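You operate a simulated robot arm through the tools that you are given. There is no shell and no other tool. Be economical: measure what you need, move in short steps, check, and stop when the job is done.

Carry out the task below with a simulated robot arm. There is one attempt and no reset: what you move stays moved.

JOB
Start the cold engine.
Fine: fuel tap open, switch on, choke shut to start and open again after.

Only the result counts: the job must be done as asked and must still hold three seconds after the hand-in. Knocking over, shifting, dropping, spilling or breaking anything else fails it.

ROBOT AND FRAMES
A 7-joint arm with a two-finger parallel gripper, fixed in place. Base frame: the origin is at the foot of the arm, x ahead of it, y to its left, z up. Readings come in cm, degrees, newtons and seconds.
With the tool pointing down near the work surface it reaches from about 34 to 78 cm from the base axis. Its first joint turns from -166.0 to 166.0 degrees. Payload 3.91 kg.
Tool frame: the origin (TCP) lies between the finger pads and is the grasp point; the fingertips stand 3 cm ahead of it; z points along the fingers, y is the line along which they close. The gripper opens to 11 cm. The fingers are 2 cm wide and 1 cm thick; the gripper's body (4.8 by 11.2 cm) begins 5.5 cm behind the TCP.
Orientation is that of the tool frame in the base frame, as a unit quaternion [w, x, y, z]. With the fingers straight down and closing along the base's y, the tool's x points along the base's -x, its y along +y and its z along -z.

CONTROLS
- The arm moves only by the tool step_arm. Its argument "moves" is a list of rows, each a list of 6 numbers: the shift along the tool's x, y, z in m, then the turn, a rotation vector about the tool's x, y, z in rad. In form: [[x, y, z, wx, wy, wz], ...]. A call has 1 to 10 rows; each row is the pose to reach, as a shift and turn from the pose commanded when the call began, along the tool's axes at that moment. "fingers" is the opening, from 0 (shut) to 1 (fully open), set as the call begins (left out, the last holds). A row lasts 0.2 s, in which the tool goes at most 5 cm and 8.6 degrees; a call with a longer step from one row to the next is refused whole, and so is a gripper value outside its range. A pose out of reach is approached as far as the arm can. The call stops where the force on the tool passes 50 N (or 10 N more than at its start, if that is more) or the arm is blocked; 0.2 s more then pass. The fingers move at their own pace (about 15.3 cm/s each) and stop on an object; they squeeze with about 23 N. The grip force told is the motor's: it shows also when the fingers shut on nothing. Time passes only in rows, and 0.2 s behind the last, so rows that repeat a pose let the fingers close. It gives the time, the measured TCP pose, the force on the tool (base axes), the opening and the grip force at its end, in the units of the frame above (readings bear some noise).
- Cameras (640 x 400 px; columns grow to the right, rows downward): "scene" is fixed at [22.02, 64.9, 157.25]; the picture's right is [-1.00, -0.05, 0.00], its down [-0.02, 0.44, -0.90] and it looks along [0.04, -0.89, -0.44] (base axes); focal length 324 px, centre (320, 200). "wrist" rides on the gripper at [-3.6, 0, -5.7] in the tool frame; the picture's right is [0.00, -1.00, 0.00], its down [0.97, 0.00, -0.24] and it looks along [0.24, 0.00, 0.97] (tool axes); focal length 218 px, centre (320, 200). There is no depth. A picture from a camera that has moved, and an enlarged one, comes with that camera's place and axes in the base frame and with its lens.
- camera(camera): a new picture of that camera. No time passes.
- raise_lower(by): slides the trunk up (or, below 0, down) by that many cm; the arm rides with it, the base frame stays. It gives what a move gives, with no picture.
- enlarge(camera, box): a new picture of the part [left, top, right, bottom] of that camera's present view, enlarged. No time passes.
- finish_job(): hands the job in; it is judged then, once.

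Work in short steps. Places have to be worked out from the pictures, the camera data and where the tool is seen: move nearer, look again, correct. Check each grasp and each placing, and mend what went wrong. You have 120 turns and 84 pictures in all, those below and enlarged ones among them. Open the gripper and draw the arm clear of the work before you hand the job in, unless the task says otherwise; then end with one line.

The tools are called after "Call:" as a command line: name --pt "numbers of a row" for each row, then --argument value for the rest, lists and objects as JSON in quotes. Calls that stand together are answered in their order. step_arm: Moves the arm, as the interface text tells. Its arguments: {"type":"object","properties":{"moves":{"type":"array","items":{"type":"array","items":{"type":"number"}}},"fingers":{"type":"number"}},"required":["moves"]} The other tools are called the same way: raise_lower (by) slides the trunk up or down; camera (camera) takes a picture; enlarge (camera, box) takes an enlarged picture of a part of a camera's view; finish_job () hands the job in.

At the start:

```text
time_s: 0.0
tool_pos: [42.55, -23.77, 127.89]
orientation: [0.0, 0.0, 1.0, 0.0]
ft_force: [0.0, 0.0, -0.1]
width: 11.0
finger_force: 0.1
trunk travel left (down, up): [-55.0, 6.0]
```

scene: 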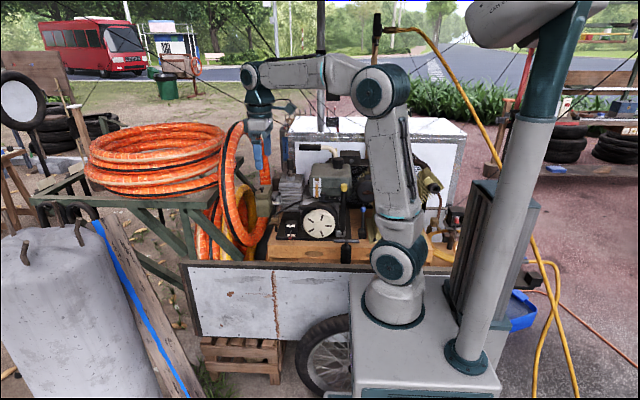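
wrist: 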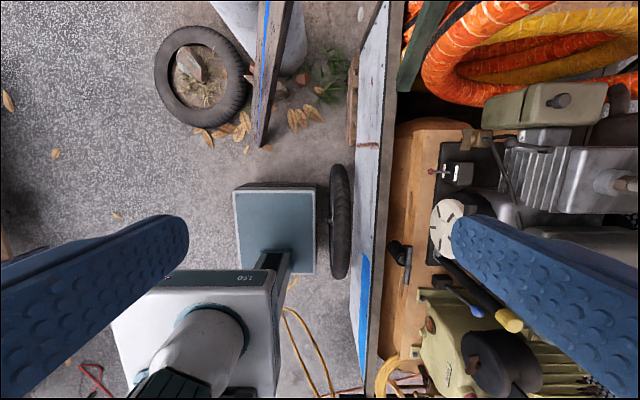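

The engine sits behind the arm in the scene view, at about y=-40. I'll enlarge both views to identify the controls.

Call:
enlarge --camera "scene" --box '[260, 120, 460, 270]'

Call:
enlarge --camera "wrist" --box '[380, 80, 640, 400]'

```text
2.67 times, centred on (360, 195) of scene
camera zoom: at [22.02, 64.9, 157.25], right [-1.0, -0.05, 0.0], down [-0.02, 0.44, -0.9], along [0.04, -0.89, -0.44], focal length 865 px, centre (213, 213)
```

zoom: 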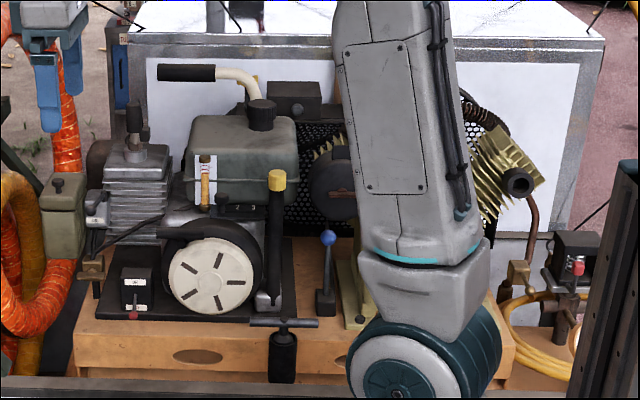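

```text
1.25 times, centred on (510, 240) of wrist
camera zoom: at [46.09, -23.68, 133.74], right [0.0, -1.0, 0.0], down [-0.97, 0.0, 0.24], along [-0.24, 0.0, -0.97], focal length 273 px, centre (82, 150)
```

zoom: 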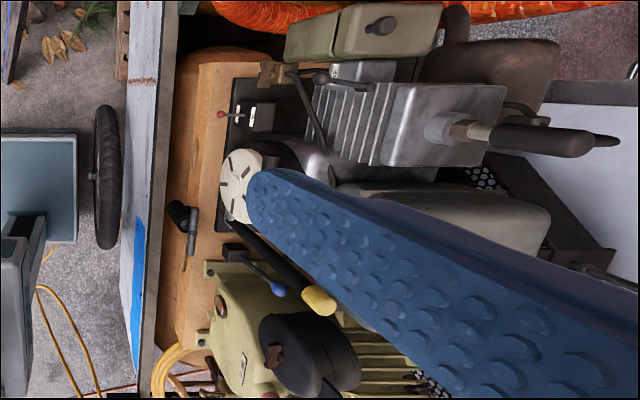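

The likely controls are the toggle box beside the recoil disc, the brass tap on the left, some levers, and the T-handle in front. I'll turn the hand to face away from the base and move it over the front of the engine for a better look.

Call:
step_arm --pt "0.0125 -0.006 0 0 0 -0.149" --pt "0.025 -0.012 0 0 0 -0.298" --pt "0.0375 -0.018 0 0 0 -0.447" --pt "0.05 -0.024 0 0 0 -0.596" --pt "0.0625 -0.03 0 0 0 -0.745" --pt "0.075 -0.036 0 0 0 -0.894" --pt "0.0875 -0.042 0 0 0 -1.043" --pt "0.1 -0.048 0 0 0 -1.192" --pt "0.1125 -0.054 0 0 0 -1.341" --pt "0.125 -0.06 0 0 0 -1.49"

```text
time_s: 2.2
tool_pos: [30.01, -29.71, 127.75]
orientation: [0.001, -0.678, 0.735, 0.0]
ft_force: [0.4, 0.0, 0.5]
width: 11.0
finger_force: 0.0
trunk travel left (down, up): [-55.0, 6.0]
```

The turn worked. Next I'll tilt the tool toward the engine and look.

Call:
step_arm --pt "0 0 0 0 0.14 -0.02" --pt "0 0 0 0 0.28 -0.04" --pt "0 0 0 0 0.42 -0.06" --pt "0 0 0 0 0.56 -0.08"

Call:
camera --camera "wrist"

Call:
camera --camera "scene"

```text
time_s: 3.2
tool_pos: [29.98, -29.6, 127.95]
orientation: [0.204, 0.68, -0.679, 0.189]
ft_force: [0.1, -0.3, -0.1]
width: 10.99
finger_force: 0.1
trunk travel left (down, up): [-55.0, 6.0]
```

```text
79 pictures are left
camera wrist: at [30.05, -23.54, 130.96], right [1.0, -0.01, -0.02], down [0.01, -0.69, 0.72], along [-0.02, -0.72, -0.69], focal length 218 px, centre (320, 200)
```

wrist: 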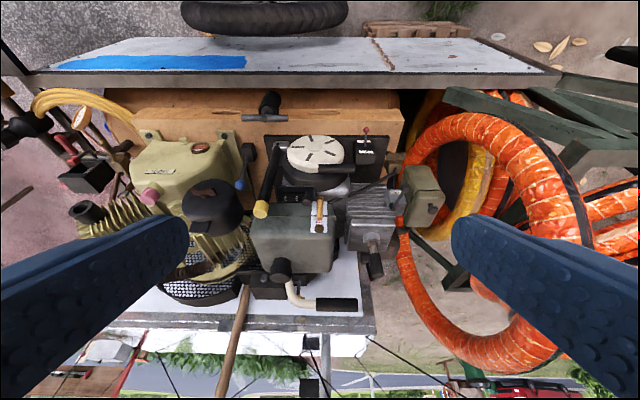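

```text
78 pictures are left
```

scene: 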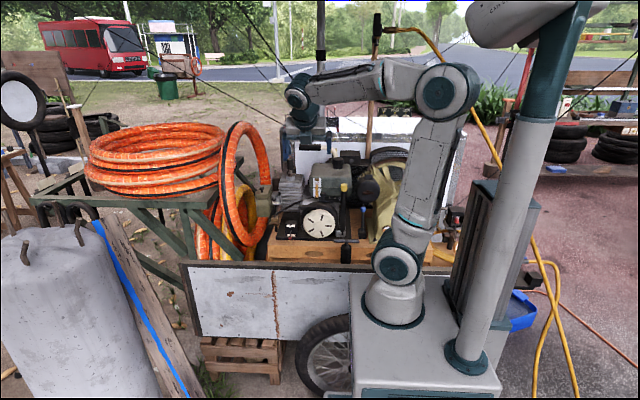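

This gives a clear view of the engine. I'll enlarge the control area in both cameras.

Call:
enlarge --camera "wrist" --box '[230, 80, 450, 220]'

Call:
enlarge --camera "wrist" --box '[320, 110, 450, 190]'

Call:
enlarge --camera "scene" --box '[260, 150, 400, 260]'

Call:
enlarge --camera "scene" --box '[265, 190, 365, 250]'

```text
2.86 times, centred on (340, 150) of wrist
camera zoom: at [30.05, -23.54, 130.96], right [1.0, -0.01, -0.02], down [0.01, -0.69, 0.72], along [-0.02, -0.72, -0.69], focal length 624 px, centre (263, 343)
```

zoom: 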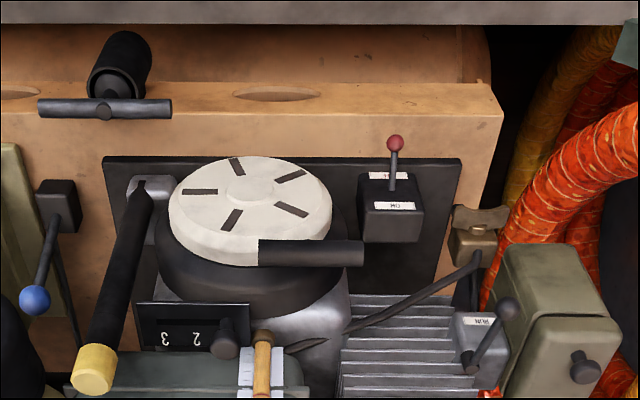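

```text
4.92 times, centred on (385, 150) of wrist
camera zoom: at [30.05, -23.54, 130.96], right [1.0, -0.01, -0.02], down [0.01, -0.69, 0.72], along [-0.02, -0.72, -0.69], focal length 1074 px, centre (0, 446)
```

zoom: 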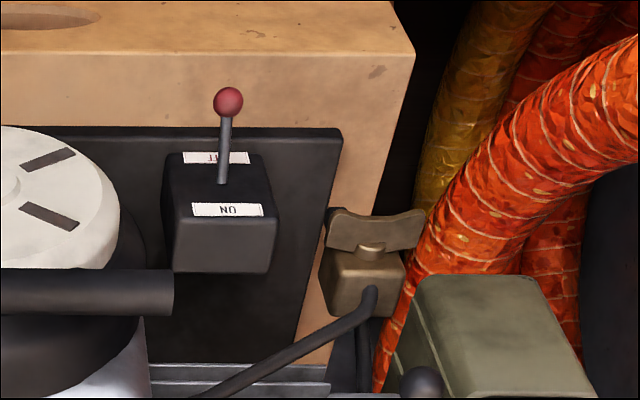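

```text
3.64 times, centred on (330, 205) of scene
camera zoom: at [22.02, 64.9, 157.25], right [-1.0, -0.05, 0.0], down [-0.02, 0.44, -0.9], along [0.04, -0.89, -0.44], focal length 1179 px, centre (284, 182)
```

zoom: 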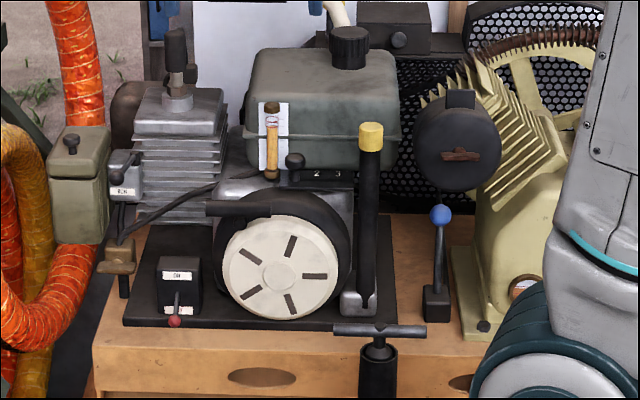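

```text
6.40 times, centred on (315, 220) of scene
camera zoom: at [22.02, 64.9, 157.25], right [-1.0, -0.05, 0.0], down [-0.02, 0.44, -0.9], along [0.04, -0.89, -0.44], focal length 2075 px, centre (352, 72)
```

zoom: 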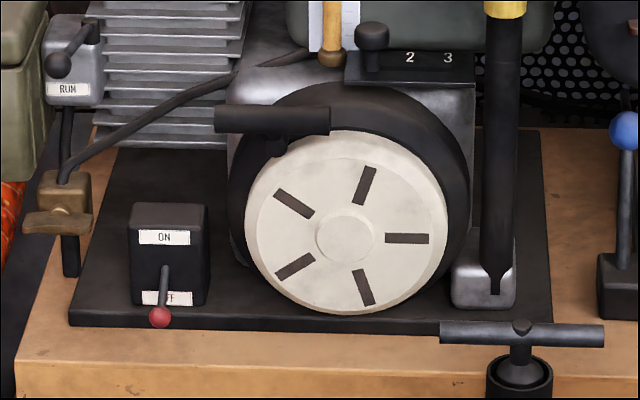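

Reading the controls: a red-knob switch (now OFF), a brass tap near (47,-54,86), a choke lever near (46,-54,98.6) with a "RUN" label, and a black starter grip near (32,-50,97). I'll move the camera in closer before touching anything.

Call:
step_arm --pt "0.002 -0.025 0.037 0 0 0" --pt "0.004 -0.05 0.074 0 0 0" --pt "0.006 -0.075 0.11 0 0 0" --pt "0.008 -0.1 0.146 0 0 0" --pt "0.009 -0.12 0.183 0 0 0"

Call:
camera --camera "wrist"

Call:
enlarge --camera "wrist" --box '[240, 60, 450, 200]'

```text
time_s: 4.4
tool_pos: [41.52, -40.17, 112.87]
orientation: [0.203, 0.68, -0.679, 0.187]
ft_force: [-0.8, -0.5, -0.2]
width: 11.02
finger_force: 0.1
trunk travel left (down, up): [-55.0, 6.0]
```

```text
73 pictures are left
camera wrist: at [41.61, -34.17, 115.75], right [1.0, -0.01, -0.02], down [0.01, -0.7, 0.72], along [-0.02, -0.72, -0.7], focal length 218 px, centre (320, 200)
```

wrist: 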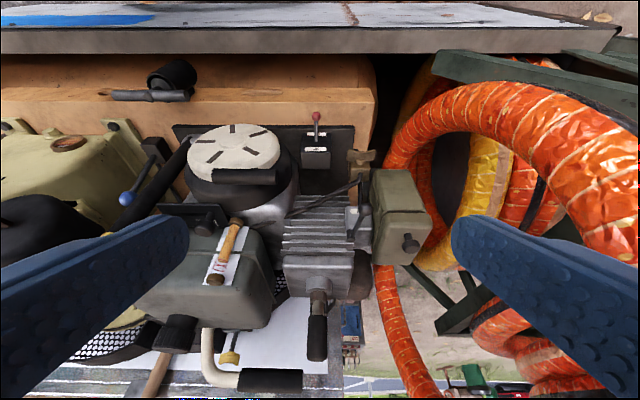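

```text
2.86 times, centred on (345, 130) of wrist
camera zoom: at [41.61, -34.17, 115.75], right [1.0, -0.01, -0.02], down [0.01, -0.7, 0.72], along [-0.02, -0.72, -0.7], focal length 624 px, centre (249, 400)
```

zoom: 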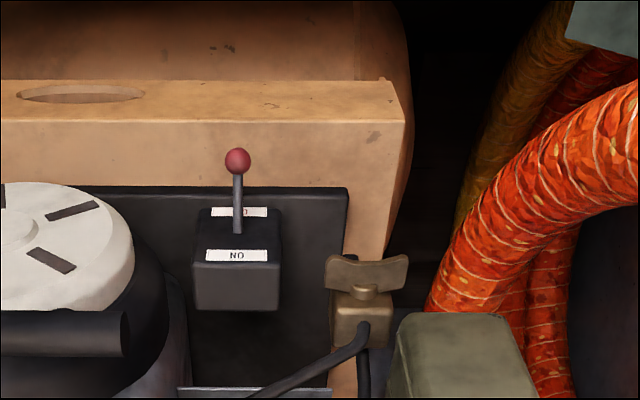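

Now I'll zoom in on the choke lever and the recoil grip.

Call:
enlarge --camera "wrist" --box '[320, 160, 440, 280]'

Call:
enlarge --camera "wrist" --box '[150, 110, 310, 230]'

Call:
enlarge --camera "scene" --box '[265, 180, 315, 240]'

```text
3.33 times, centred on (380, 220) of wrist
camera zoom: at [41.61, -34.17, 115.75], right [1.0, -0.01, -0.02], down [0.01, -0.7, 0.72], along [-0.02, -0.72, -0.7], focal length 728 px, centre (120, 133)
```

zoom: 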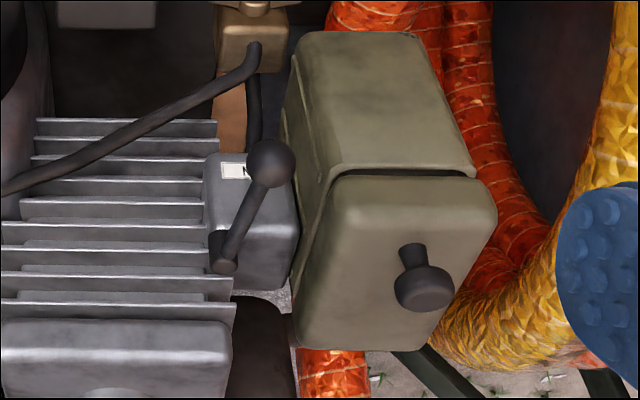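

```text
3.33 times, centred on (230, 170) of wrist
camera zoom: at [41.61, -34.17, 115.75], right [1.0, -0.01, -0.02], down [0.01, -0.7, 0.72], along [-0.02, -0.72, -0.7], focal length 728 px, centre (620, 300)
```

zoom: 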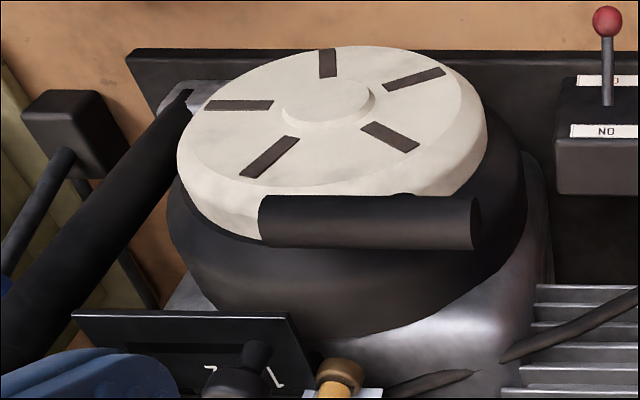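

```text
6.67 times, centred on (290, 210) of scene
camera zoom: at [22.02, 64.9, 157.25], right [-1.0, -0.05, 0.0], down [-0.02, 0.44, -0.9], along [0.04, -0.89, -0.44], focal length 2162 px, centre (520, 133)
```

zoom: 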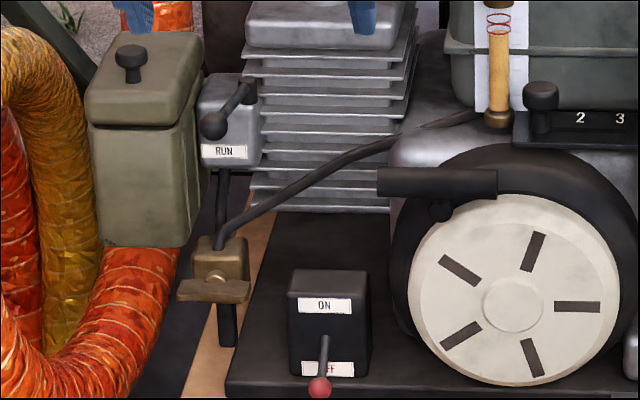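

The enlarged views are sharp, so I'll zoom in tighter on the choke from both cameras.

Call:
enlarge --camera "wrist" --box '[350, 195, 382, 220]'

Call:
enlarge --camera "scene" --box '[288, 182, 312, 206]'

```text
16.00 times, centred on (366, 208) of wrist
camera zoom: at [41.61, -34.17, 115.75], right [1.0, -0.01, -0.02], down [0.01, -0.7, 0.72], along [-0.02, -0.72, -0.7], focal length 3492 px, centre (-416, 80)
```

zoom: 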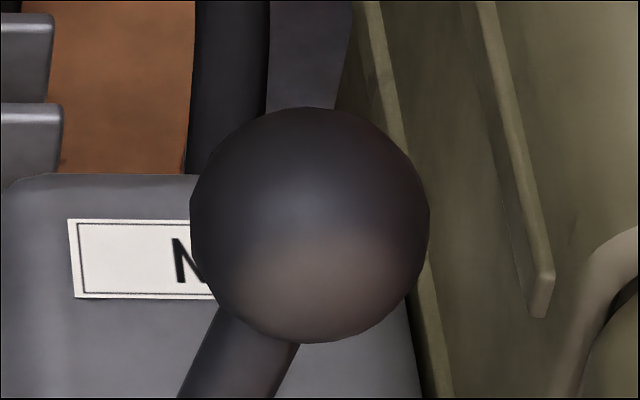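

```text
16.00 times, centred on (300, 194) of scene
camera zoom: at [22.02, 64.9, 157.25], right [-1.0, -0.05, 0.0], down [-0.02, 0.44, -0.9], along [0.04, -0.89, -0.44], focal length 5188 px, centre (640, 296)
```

zoom: 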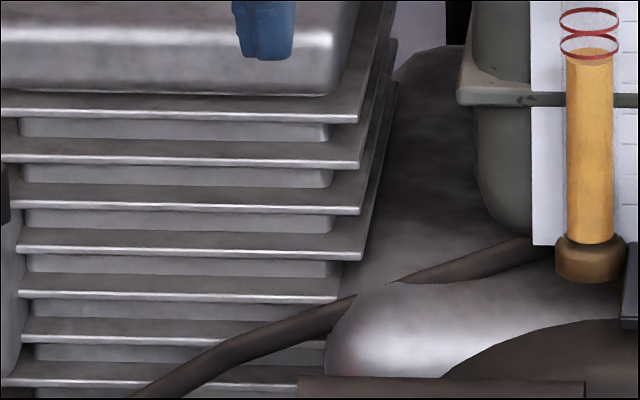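

My crops missed, so I'll re-aim them at the choke box.

Call:
enlarge --camera "wrist" --box '[342, 200, 382, 246]'

Call:
enlarge --camera "scene" --box '[265, 186, 289, 210]'

```text
8.70 times, centred on (362, 223) of wrist
camera zoom: at [41.61, -34.17, 115.75], right [1.0, -0.01, -0.02], down [0.01, -0.7, 0.72], along [-0.02, -0.72, -0.7], focal length 1898 px, centre (-45, -0)
```

zoom: 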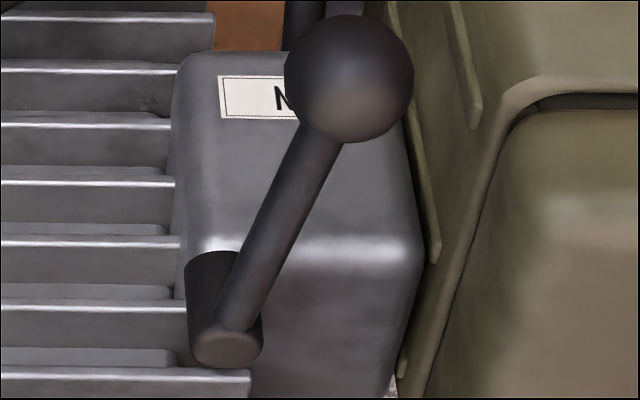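

```text
16.00 times, centred on (277, 198) of scene
camera zoom: at [22.02, 64.9, 157.25], right [-1.0, -0.05, 0.0], down [-0.02, 0.44, -0.9], along [0.04, -0.89, -0.44], focal length 5188 px, centre (1008, 232)
```

zoom: 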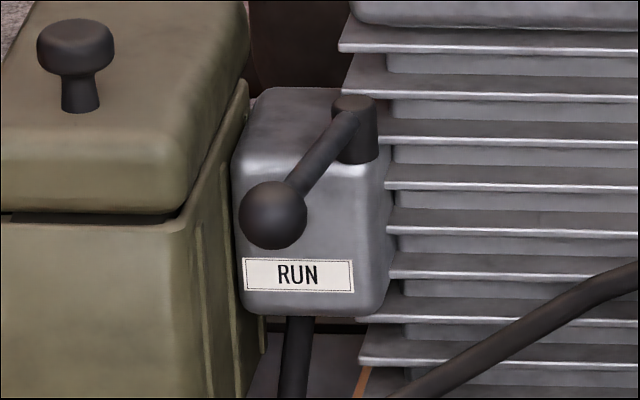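

The choke lever swings about a vertical post at about (45,-57). Its knob is at about (46.2,-52.7,99.2), in RUN. The switch lever sticks out of the box front and droops to OFF, with its knob at about (40,-49.7,82). I'll zoom in on the tap and switch.

Call:
enlarge --camera "wrist" --box '[335, 135, 395, 190]'

Call:
enlarge --camera "scene" --box '[262, 208, 292, 240]'

Call:
enlarge --camera "scene" --box '[300, 215, 330, 245]'

```text
7.27 times, centred on (365, 162) of wrist
camera zoom: at [41.61, -34.17, 115.75], right [1.0, -0.01, -0.02], down [0.01, -0.7, 0.72], along [-0.02, -0.72, -0.7], focal length 1587 px, centre (-7, 473)
```

zoom: 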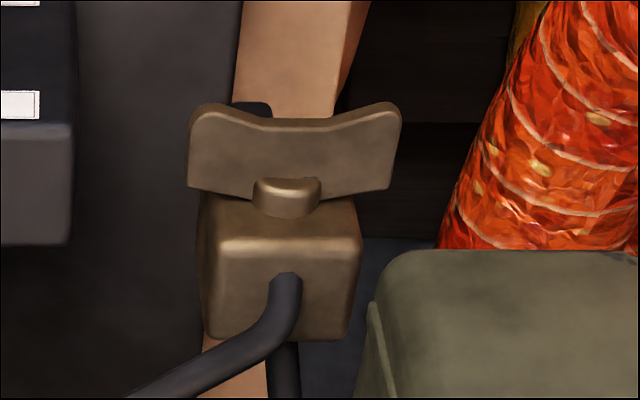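

```text
12.50 times, centred on (277, 224) of scene
camera zoom: at [22.02, 64.9, 157.25], right [-1.0, -0.05, 0.0], down [-0.02, 0.44, -0.9], along [0.04, -0.89, -0.44], focal length 4053 px, centre (858, -100)
```

zoom: 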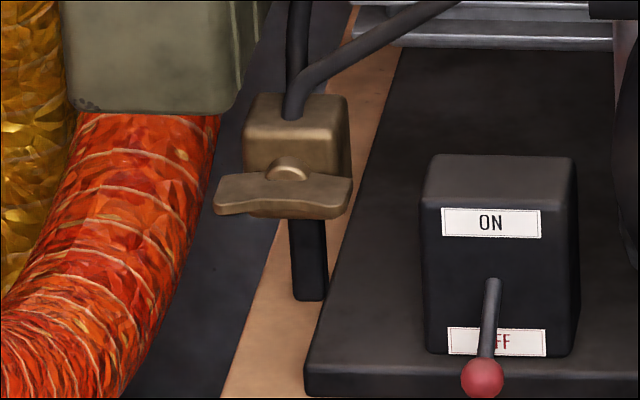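

```text
13.33 times, centred on (315, 230) of scene
camera zoom: at [22.02, 64.9, 157.25], right [-1.0, -0.05, 0.0], down [-0.02, 0.44, -0.9], along [0.04, -0.89, -0.44], focal length 4323 px, centre (387, -200)
```

zoom: 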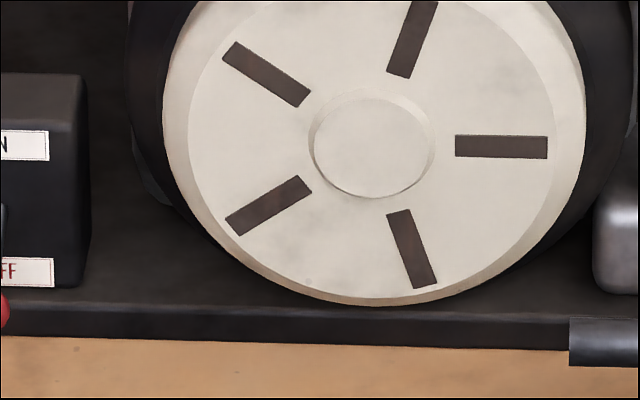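

The tap wing is horizontal on a front-facing axis at about (47.3,-54,86.5), which should be shut. I'll do the switch first: lower the hand in front of it at about 60° tilt with the fingers narrowed.

Call:
step_arm --pt "-0.0185 0.0015 0.032 0 0.07 0" --pt "-0.037 0.003 0.064 0 0.14 0" --pt "-0.0555 0.0045 0.096 0 0.21 0" --pt "-0.074 0.006 0.128 0 0.28 0" --pt "-0.0925 0.0075 0.16 0 0.35 0" --pt "-0.111 0.009 0.192 0 0.42 0" --pt "-0.129 0.01 0.224 0 0.49 0" --fingers 0.35

Call:
camera --camera "wrist"

Call:
camera --camera "scene"

```text
time_s: 6.0
tool_pos: [40.13, -41.04, 87.06]
orientation: [0.362, 0.614, -0.61, 0.347]
ft_force: [-0.3, -0.6, 0.3]
width: 3.85
finger_force: 0.2
trunk travel left (down, up): [-55.0, 6.0]
```

```text
61 pictures are left
camera wrist: at [40.11, -34.31, 86.76], right [1.0, 0.0, -0.02], down [0.02, -0.27, 0.96], along [-0.01, -0.96, -0.27], focal length 218 px, centre (320, 200)
```

wrist: 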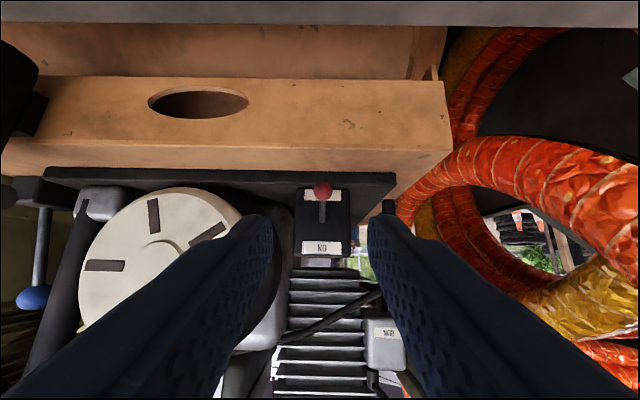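

```text
60 pictures are left
```

scene: 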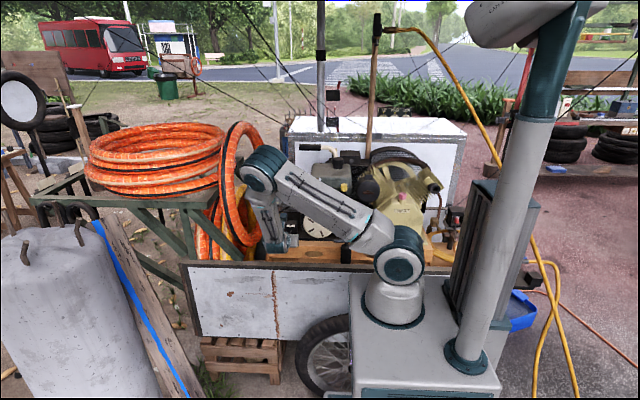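

The knob is centred between the fingers at about (40.2,-49.7,81.7). I'll advance so it sits about 2 cm ahead of the TCP, then close.

Call:
step_arm --pt "-0.001 0 0.027 0 0 0" --pt "-0.002 -0.001 0.054 0 0 0" --pt "-0.003 -0.001 0.081 0 0 0"

Call:
camera --camera "wrist"

```text
time_s: 6.8
tool_pos: [40.03, -48.15, 82.56]
orientation: [0.362, 0.614, -0.61, 0.347]
ft_force: [-0.5, 0.2, -0.7]
width: 3.84
finger_force: 0.3
trunk travel left (down, up): [-55.0, 6.0]
```

```text
59 pictures are left
camera wrist: at [40.06, -41.44, 82.36], right [1.0, -0.01, -0.02], down [0.02, -0.28, 0.96], along [-0.01, -0.96, -0.28], focal length 218 px, centre (320, 200)
```

wrist: 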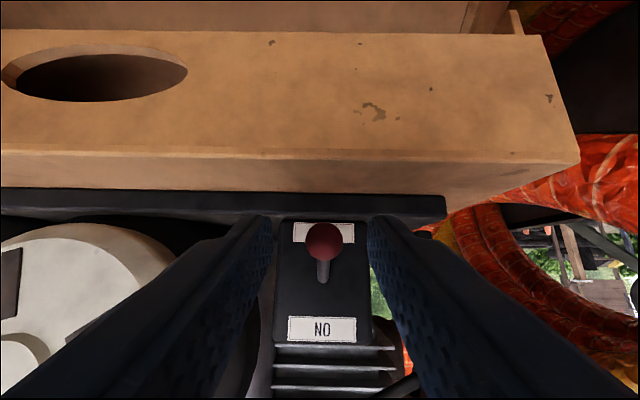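

The knob lies between the fingertips, slightly shallow. I'll go 0.6 cm deeper and close.

Call:
step_arm --pt "0.002 -0.001 0.006 0 0 0"

Call:
step_arm --pt "0 0 0 0 0 0" --pt "0 0 0 0 0 0" --pt "0 0 0 0 0 0" --fingers 0

Call:
camera --camera "wrist"

```text
time_s: 7.2
tool_pos: [40.18, -48.7, 82.46]
orientation: [0.362, 0.614, -0.61, 0.346]
ft_force: [-0.6, 0.6, 0.0]
width: 3.86
finger_force: 0.0
trunk travel left (down, up): [-55.0, 6.0]
```

```text
time_s: 8.0
tool_pos: [40.27, -48.58, 82.49]
orientation: [0.361, 0.615, -0.608, 0.348]
ft_force: [3.6, -0.4, -0.6]
width: 1.38
finger_force: 45.1
trunk travel left (down, up): [-55.0, 6.0]
```

```text
58 pictures are left
camera wrist: at [40.21, -41.89, 82.24], right [1.0, 0.0, -0.02], down [0.02, -0.28, 0.96], along [-0.01, -0.96, -0.28], focal length 218 px, centre (320, 200)
```

wrist: 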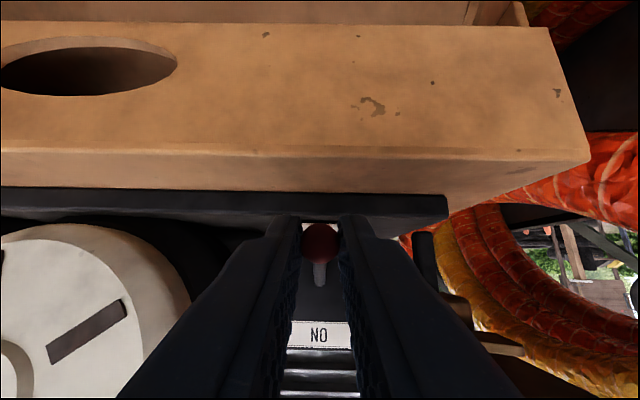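

The knob is gripped (1.38 cm). Next I'll lift it along its arc to ON.

Call:
step_arm --pt "0.0067 0 -0.0085 0 0 0" --pt "0.015 0 -0.0161 0 0 0" --pt "0.0258 0 -0.0194 0 0 0"

Call:
camera --camera "wrist"

```text
time_s: 8.8
tool_pos: [40.15, -48.65, 86.4]
orientation: [0.365, 0.61, -0.609, 0.352]
ft_force: [-0.4, -1.1, 1.0]
width: 0.0
finger_force: 37.9
trunk travel left (down, up): [-55.0, 6.0]
```

```text
57 pictures are left
camera wrist: at [40.23, -41.94, 86.07], right [1.0, -0.01, -0.02], down [0.02, -0.26, 0.96], along [-0.01, -0.96, -0.26], focal length 218 px, centre (320, 200)
```

wrist: 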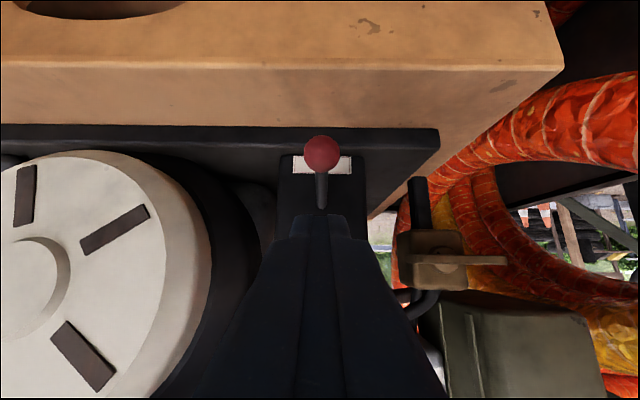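

The grip slipped off the knob and the lever is still at OFF. I'll re-grip deeper and follow a tighter arc.

Call:
step_arm --pt "0 0 0 0 0 0" --pt "-0.0115 0 0.0087 0 0 0" --pt "-0.023 0 0.0175 0 0 0" --pt "-0.0346 0 0.0262 0 0 0" --fingers 0.35

Call:
step_arm --pt "0 0 0 0 0 0" --pt "0 0 0 0 0 0" --pt "0 0 0 0 0 0" --fingers 0

Call:
camera --camera "wrist"

```text
time_s: 9.8
tool_pos: [40.22, -48.87, 81.26]
orientation: [0.362, 0.614, -0.61, 0.347]
ft_force: [0.4, -0.5, 0.7]
width: 3.84
finger_force: 0.1
trunk travel left (down, up): [-55.0, 6.0]
```

```text
time_s: 10.6
tool_pos: [40.22, -48.71, 81.29]
orientation: [0.361, 0.615, -0.609, 0.347]
ft_force: [4.2, -2.3, 2.3]
width: 1.4
finger_force: 44.9
trunk travel left (down, up): [-55.0, 6.0]
```

```text
56 pictures are left
camera wrist: at [40.19, -42.11, 81.05], right [1.0, 0.0, -0.02], down [0.02, -0.27, 0.96], along [-0.01, -0.96, -0.27], focal length 218 px, centre (320, 200)
```

wrist: 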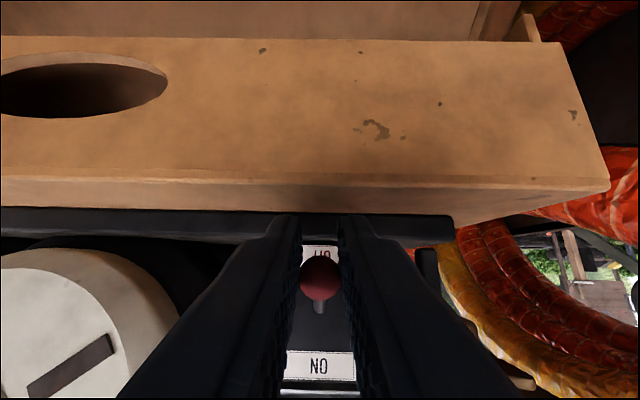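

The knob is too near the fingers' upper edge. I'll open, shift up 1.1 cm, and close again.

Call:
step_arm --pt "0 0 0 0 0 0" --pt "0.011 0 0.007 0 0 0" --fingers 0.3

Call:
step_arm --pt "0 0 0 0 0 0" --pt "0 0 0 0 0 0" --pt "0 0 0 0 0 0" --fingers 0

Call:
step_arm --pt "0.0065 0 -0.005 0 0 0"

Call:
camera --camera "wrist"

```text
time_s: 11.2
tool_pos: [39.95, -49.91, 81.8]
orientation: [0.362, 0.614, -0.61, 0.346]
ft_force: [-0.7, -0.2, -0.9]
width: 3.31
finger_force: 0.0
trunk travel left (down, up): [-55.0, 6.0]
```

```text
time_s: 12.0
tool_pos: [40.22, -49.96, 81.85]
orientation: [0.361, 0.615, -0.61, 0.347]
ft_force: [6.6, -3.0, 0.7]
width: 1.4
finger_force: 44.3
trunk travel left (down, up): [-55.0, 6.0]
```

```text
time_s: 12.4
tool_pos: [40.13, -49.77, 82.22]
orientation: [0.36, 0.617, -0.61, 0.343]
ft_force: [8.1, -10.7, -24.0]
width: 1.46
finger_force: 45.5
trunk travel left (down, up): [-55.0, 6.0]
```

```text
55 pictures are left
camera wrist: at [40.2, -43.01, 82.05], right [1.0, -0.01, -0.03], down [0.02, -0.28, 0.96], along [-0.01, -0.96, -0.28], focal length 218 px, centre (320, 200)
```

wrist: 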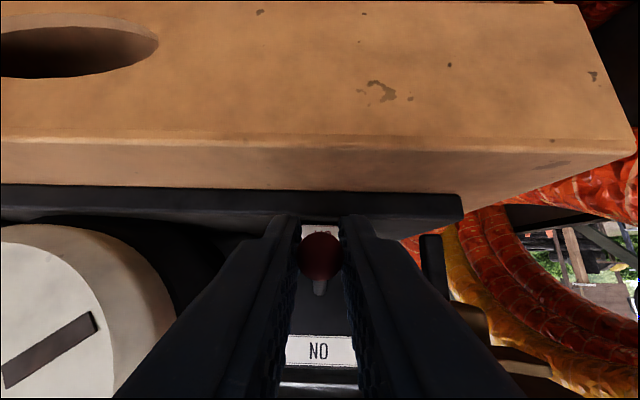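

The lever resists with about 24 N and the knob is well seated now. I'll keep lifting.

Call:
step_arm --pt "0.006 0 -0.003 0 0 0" --pt "0.012 0 -0.006 0 0 0"

Call:
camera --camera "wrist"

```text
time_s: 13.0
tool_pos: [40.2, -49.73, 83.88]
orientation: [0.36, 0.617, -0.61, 0.344]
ft_force: [1.8, 13.1, -24.5]
width: 1.39
finger_force: 44.9
trunk travel left (down, up): [-55.0, 6.0]
```

```text
54 pictures are left
camera wrist: at [40.21, -42.94, 83.66], right [1.0, 0.0, -0.02], down [0.02, -0.28, 0.96], along [-0.01, -0.96, -0.28], focal length 218 px, centre (320, 200)
```

wrist: 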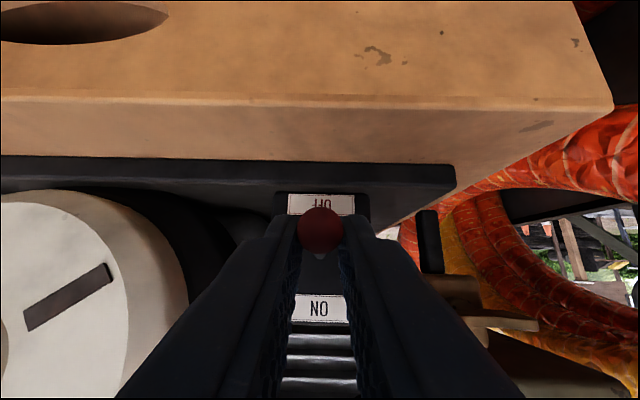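

The lever moved partway but slipped in the pads. Friction isn't enough, so I'll release, back off, and roll the hand so one finger can support the knob from below.

Call:
step_arm --pt "0 0 0 0 0 0" --pt "0 0 -0.03 0 0 0" --pt "0.01 0 -0.06 0 0 0" --pt "0.02 0 -0.09 0 0 0" --fingers 0.3

Call:
enlarge --camera "wrist" --box '[250, 120, 450, 260]'

```text
time_s: 14.0
tool_pos: [40.36, -43.08, 90.24]
orientation: [0.362, 0.614, -0.61, 0.346]
ft_force: [0.0, -0.7, 0.9]
width: 3.3
finger_force: 0.2
trunk travel left (down, up): [-55.0, 6.0]
```

```text
2.86 times, centred on (350, 190) of wrist
camera zoom: at [40.33, -36.37, 90.12], right [1.0, -0.01, -0.02], down [0.02, -0.28, 0.96], along [-0.01, -0.96, -0.27], focal length 624 px, centre (234, 229)
```

zoom: 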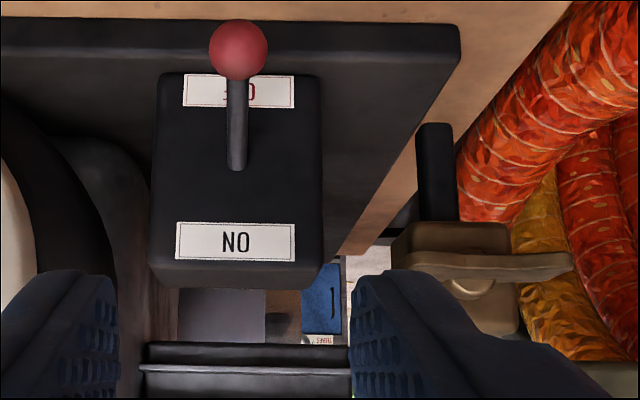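

The lever snapped back to OFF, undamaged. I'll roll the hand 90° about its axis, clear of everything.

Call:
step_arm --pt "0 0 -0.002 0 0 0.145" --pt "0 0 -0.004 0 0 0.29" --pt "0 0 -0.006 0 0 0.435" --pt "0 0 -0.008 0 0 0.58" --pt "0 0 -0.01 0 0 0.725" --pt "0 0 -0.012 0 0 0.87" --pt "0 0 -0.014 0 0 1.015" --pt "0 0 -0.016 0 0 1.16" --pt "0 0 -0.018 0 0 1.305" --pt "0 0 -0.02 0 0 1.45"

Call:
step_arm --pt "0 0 0 0.13 0 0.06" --pt "0 0 0 0.26 0 0.121"

Call:
camera --camera "wrist"

```text
time_s: 16.2
tool_pos: [40.32, -41.47, 91.44]
orientation: [-0.039, -0.055, 0.864, -0.499]
ft_force: [0.3, -0.2, 0.2]
width: 3.29
finger_force: 0.1
trunk travel left (down, up): [-55.0, 6.0]
```

```text
time_s: 16.8
tool_pos: [40.25, -41.62, 91.39]
orientation: [-0.003, -0.008, 0.793, -0.609]
ft_force: [-0.4, -0.2, 0.8]
width: 3.31
finger_force: 0.1
trunk travel left (down, up): [-55.0, 6.0]
```

```text
52 pictures are left
camera wrist: at [43.88, -35.92, 92.83], right [0.02, -0.26, 0.97], down [-0.97, 0.22, 0.07], along [-0.24, -0.94, -0.25], focal length 218 px, centre (320, 200)
```

wrist: 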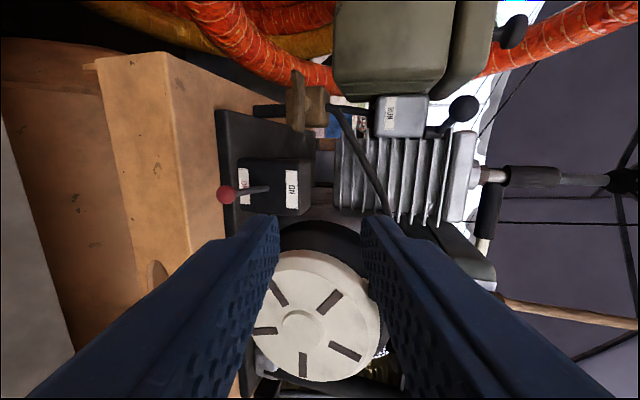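

This view shows the lever from the side. I'll level the hand and lower it in front of the knob so the lower finger passes just beneath it.

Call:
step_arm --pt "0 0.028 0.016 0.09 0 0" --pt "0 0.056 0.032 0.18 0 0" --pt "0 0.083 0.047 0.262 0 0"

Call:
camera --camera "wrist"

```text
time_s: 17.6
tool_pos: [40.28, -43.73, 82.11]
orientation: [0.002, 0.008, -0.706, 0.708]
ft_force: [0.3, -0.1, -0.6]
width: 3.29
finger_force: 0.1
trunk travel left (down, up): [-55.0, 6.0]
```

```text
51 pictures are left
camera wrist: at [43.8, -37.97, 82.09], right [0.01, 0.0, 1.0], down [-0.97, 0.23, 0.01], along [-0.23, -0.97, 0.01], focal length 218 px, centre (320, 200)
```

wrist: 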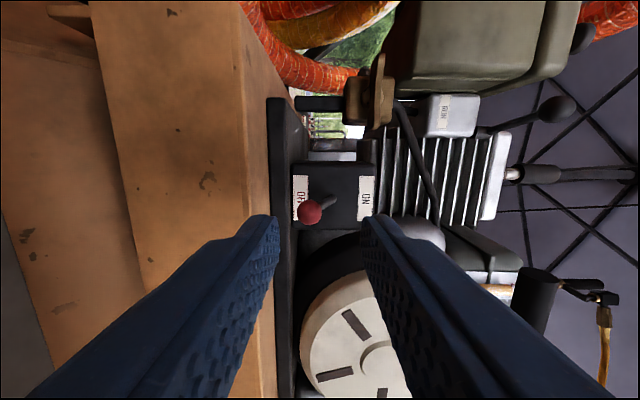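

The knob is at z≈81.5 and the lower finger's inner face is at z≈80.4, so it will slide just beneath. I'll advance about 4.4 cm.

Call:
step_arm --pt "0 0 0.022 0 0 0" --pt "0 0 0.044 0 0 0"

Call:
camera --camera "wrist"

```text
time_s: 18.2
tool_pos: [40.21, -48.2, 82.01]
orientation: [0.002, 0.009, -0.706, 0.708]
ft_force: [-0.5, 0.3, -0.3]
width: 3.29
finger_force: 0.0
trunk travel left (down, up): [-55.0, 6.0]
```

```text
50 pictures are left
camera wrist: at [43.77, -42.46, 82.0], right [0.02, 0.0, 1.0], down [-0.97, 0.23, 0.01], along [-0.23, -0.97, 0.0], focal length 218 px, centre (320, 200)
```

wrist: 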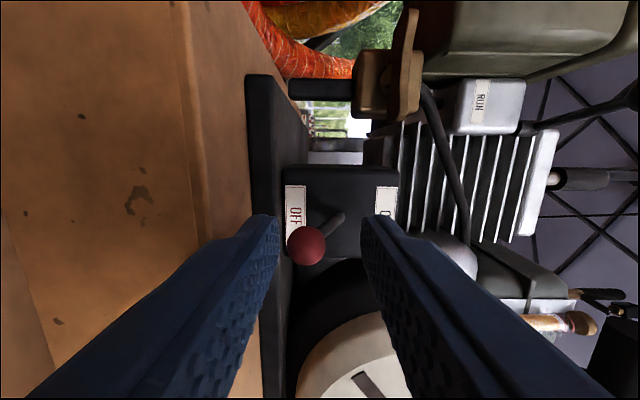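

The knob sits just above the lower finger. I'll lift straight up.

Call:
step_arm --pt "0 -0.01 0 0 0 0" --pt "0 -0.02 0 0 0 0" --pt "0 -0.03 0 0 0 0" --pt "0 -0.038 0 0 0 0"

Call:
camera --camera "wrist"

```text
time_s: 19.2
tool_pos: [40.31, -48.12, 85.73]
orientation: [-0.002, -0.009, 0.708, -0.706]
ft_force: [-0.1, 1.0, -6.0]
width: 3.57
finger_force: 2.8
trunk travel left (down, up): [-55.0, 6.0]
```

```text
49 pictures are left
camera wrist: at [43.88, -42.46, 85.72], right [0.02, 0.0, 1.0], down [-0.97, 0.23, 0.02], along [-0.23, -0.97, 0.0], focal length 218 px, centre (320, 200)
```

wrist: 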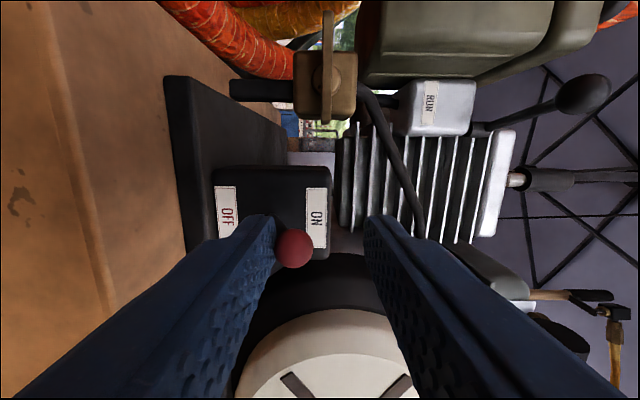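

The lever is now up at the ON label. I'll ease off and retreat.

Call:
step_arm --pt "0 0.004 0 0 0 0" --pt "0 0.004 -0.03 0 0 0" --pt "0 0.004 -0.05 0 0 0"

Call:
camera --camera "wrist"

```text
time_s: 20.0
tool_pos: [40.12, -43.22, 85.6]
orientation: [0.002, 0.009, -0.706, 0.709]
ft_force: [0.0, 1.3, -0.8]
width: 3.3
finger_force: 0.0
trunk travel left (down, up): [-55.0, 6.0]
```

```text
48 pictures are left
camera wrist: at [43.71, -37.44, 85.59], right [0.01, 0.0, 1.0], down [-0.97, 0.23, 0.01], along [-0.23, -0.97, 0.0], focal length 218 px, centre (320, 200)
```

wrist: 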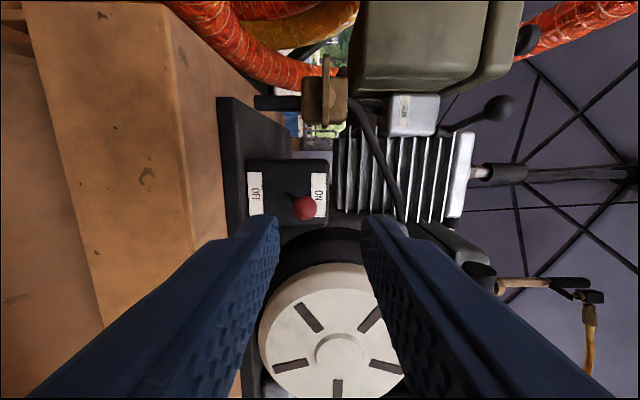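

The switch is ON. The tap wing is a thin flat paddle, about 0.5 cm in z, at roughly (47.5,-54,86.1). This orientation suits pinching it, so I'll line up in front.

Call:
step_arm --pt "-0.037 -0.003 0.014 0 0 0" --pt "-0.074 -0.005 0.028 0 0 0"

Call:
camera --camera "wrist"

Call:
camera --camera "scene"

```text
time_s: 20.6
tool_pos: [47.87, -45.94, 85.77]
orientation: [-0.002, -0.009, 0.707, -0.707]
ft_force: [-0.1, 0.0, 0.0]
width: 3.31
finger_force: 0.0
trunk travel left (down, up): [-55.0, 6.0]
```

```text
47 pictures are left
camera wrist: at [51.41, -40.27, 85.76], right [0.02, 0.0, 1.0], down [-0.97, 0.23, 0.02], along [-0.23, -0.97, 0.0], focal length 218 px, centre (320, 200)
```

wrist: 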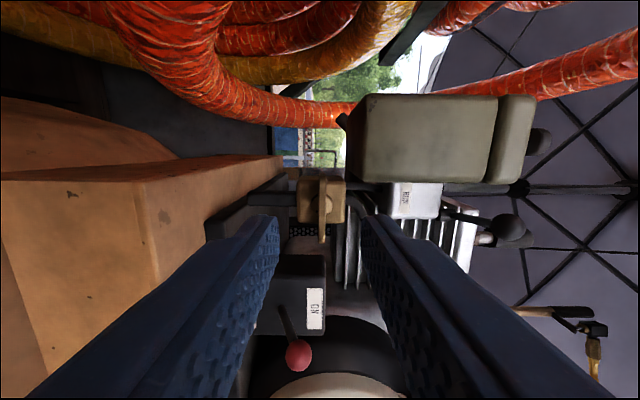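

```text
46 pictures are left
```

scene: 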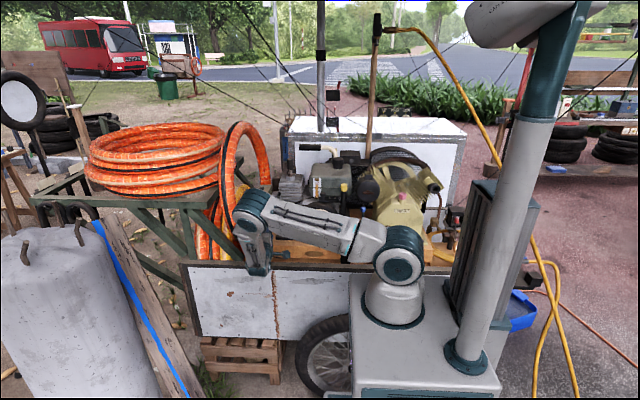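

Rolling the hand here could bring its body near the hose, so I'll push instead. With the fingers closed, I'll go under the wing's left (−x) end and swing it up along its arc.

Call:
step_arm --pt "0.012 0.008 0.0 0 0 0" --pt "0.024 0.0165 0.0 0 0 0" --pt "0.024 0.0165 0.02 0 0 0" --pt "0.024 0.0165 0.04 0 0 0" --pt "0.024 0.0165 0.054 0 0 0" --fingers 0

Call:
camera --camera "wrist"

```text
time_s: 21.8
tool_pos: [45.28, -51.41, 84.23]
orientation: [0.003, 0.008, -0.707, 0.707]
ft_force: [0.4, 0.2, -0.2]
width: 0.0
finger_force: 22.9
trunk travel left (down, up): [-55.0, 6.0]
```

```text
45 pictures are left
camera wrist: at [48.92, -45.65, 84.23], right [0.02, 0.0, 1.0], down [-0.97, 0.23, 0.01], along [-0.23, -0.97, 0.0], focal length 218 px, centre (320, 200)
```

wrist: 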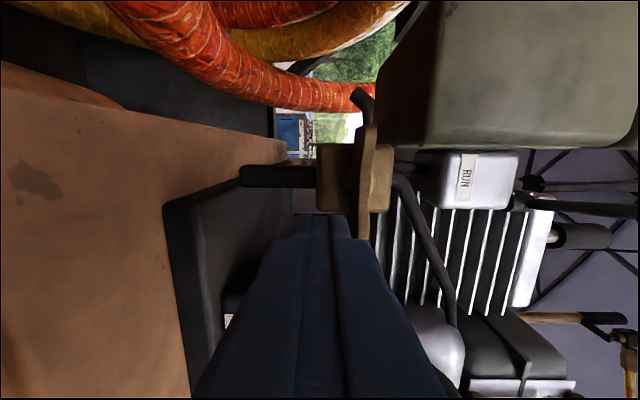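

The tip is just under the left end of the wing. I'll push up about 1.5 cm and check that it turns.

Call:
step_arm --pt "0.0005 -0.007 0 0 0 0" --pt "0.001 -0.014 0 0 0 0" --pt "0.001 -0.02 0 0 0 0"

Call:
camera --camera "wrist"

```text
time_s: 22.6
tool_pos: [45.2, -51.28, 86.31]
orientation: [-0.002, -0.009, 0.707, -0.707]
ft_force: [-0.3, 1.3, -0.1]
width: 0.0
finger_force: 22.7
trunk travel left (down, up): [-55.0, 6.0]
```

```text
44 pictures are left
camera wrist: at [48.69, -45.61, 86.32], right [0.01, 0.0, 1.0], down [-0.97, 0.23, 0.01], along [-0.23, -0.97, 0.0], focal length 218 px, centre (320, 200)
```

wrist: 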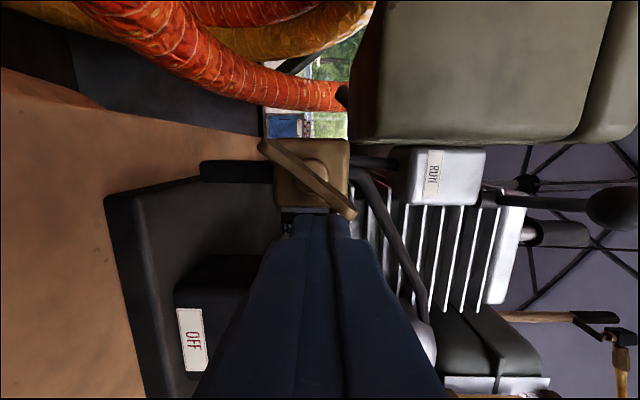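

It turns easily in this direction. I'll continue along the arc toward vertical.

Call:
step_arm --pt "-0.001 -0.007 0 0 0 0" --pt "-0.004 -0.013 0 0 0 0" --pt "-0.009 -0.017 0 0 0 0" --pt "-0.013 -0.017 0 0 0 0"

Call:
camera --camera "wrist"

```text
time_s: 23.6
tool_pos: [46.26, -51.35, 88.02]
orientation: [0.004, 0.007, -0.707, 0.707]
ft_force: [-11.7, 2.2, 1.0]
width: 0.0
finger_force: 22.5
trunk travel left (down, up): [-55.0, 6.0]
```

```text
43 pictures are left
camera wrist: at [49.78, -45.65, 87.95], right [0.01, 0.0, 1.0], down [-0.97, 0.24, 0.01], along [-0.24, -0.97, 0.0], focal length 218 px, centre (320, 200)
```

wrist: 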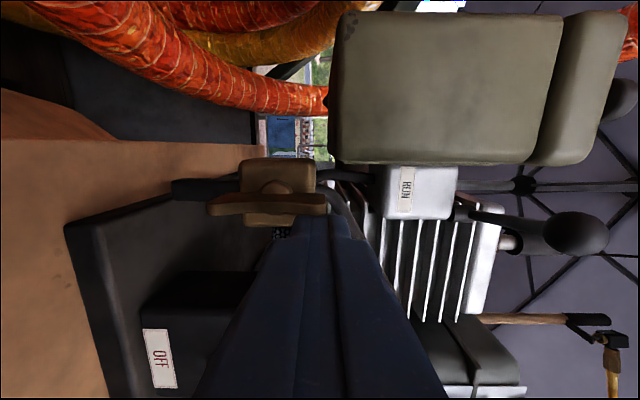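

The wing is now vertical and against its stop, so the tap is open. I'll back off and rise to choke height, then look.

Call:
step_arm --pt "0.006 0 -0.01 0 0 0" --pt "0.006 0 -0.05 0 0 0" --pt "0.003 -0.035 -0.075 0 0 0" --pt "0 -0.07 -0.075 0 0 0" --pt "0 -0.105 -0.075 0 0 0"

Call:
camera --camera "wrist"

Call:
enlarge --camera "scene" --box '[250, 170, 370, 260]'

```text
time_s: 24.8
tool_pos: [46.66, -43.94, 98.67]
orientation: [-0.002, -0.008, 0.708, -0.707]
ft_force: [0.3, 1.2, -0.4]
width: 0.0
finger_force: 23.3
trunk travel left (down, up): [-55.0, 6.0]
```

```text
42 pictures are left
camera wrist: at [50.16, -38.17, 98.61], right [0.02, 0.0, 1.0], down [-0.97, 0.23, 0.02], along [-0.23, -0.97, 0.0], focal length 218 px, centre (320, 200)
```

wrist: 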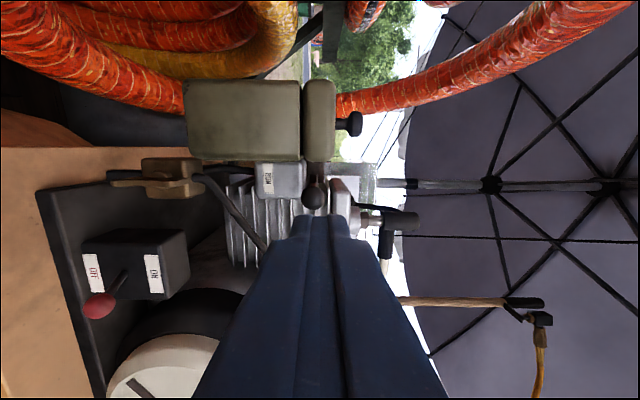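

```text
4.44 times, centred on (310, 215) of scene
camera zoom: at [22.02, 64.9, 157.25], right [-1.0, -0.05, 0.0], down [-0.02, 0.44, -0.9], along [0.04, -0.89, -0.44], focal length 1441 px, centre (364, 133)
```

zoom: 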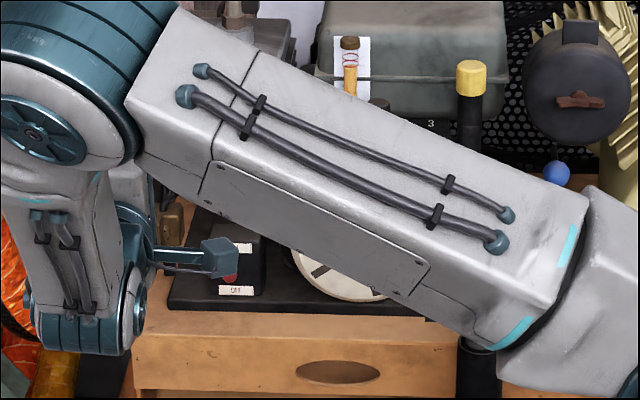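

The switch still reads ON (knob z≈84.5). The choke knob is at about (46.6,-53.4,98.5). I'll place the closed tips to its +x side, just in front of the air cleaner.

Call:
step_arm --pt "-0.011 0.001 0.0 0 0 0" --pt "-0.022 0.002 0.0 0 0 0" --pt "-0.022 0.002 0.035 0 0 0" --pt "-0.022 0.002 0.066 0 0 0"

Call:
camera --camera "wrist"

```text
time_s: 25.8
tool_pos: [48.87, -50.35, 98.29]
orientation: [0.004, 0.008, -0.707, 0.707]
ft_force: [0.1, -0.3, 0.7]
width: 0.0
finger_force: 23.1
trunk travel left (down, up): [-55.0, 6.0]
```

```text
40 pictures are left
camera wrist: at [52.34, -44.63, 98.24], right [0.02, 0.0, 1.0], down [-0.97, 0.23, 0.01], along [-0.23, -0.97, 0.0], focal length 218 px, centre (320, 200)
```

wrist: 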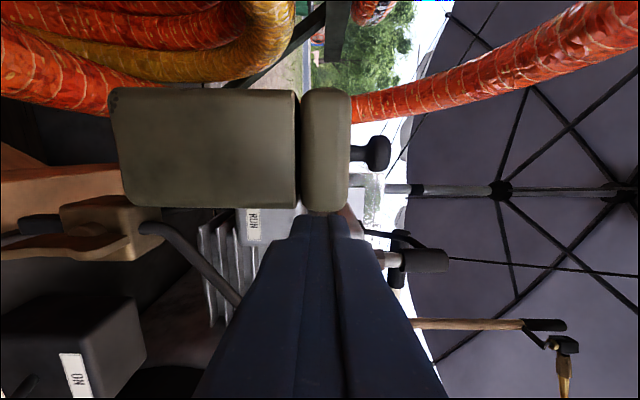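

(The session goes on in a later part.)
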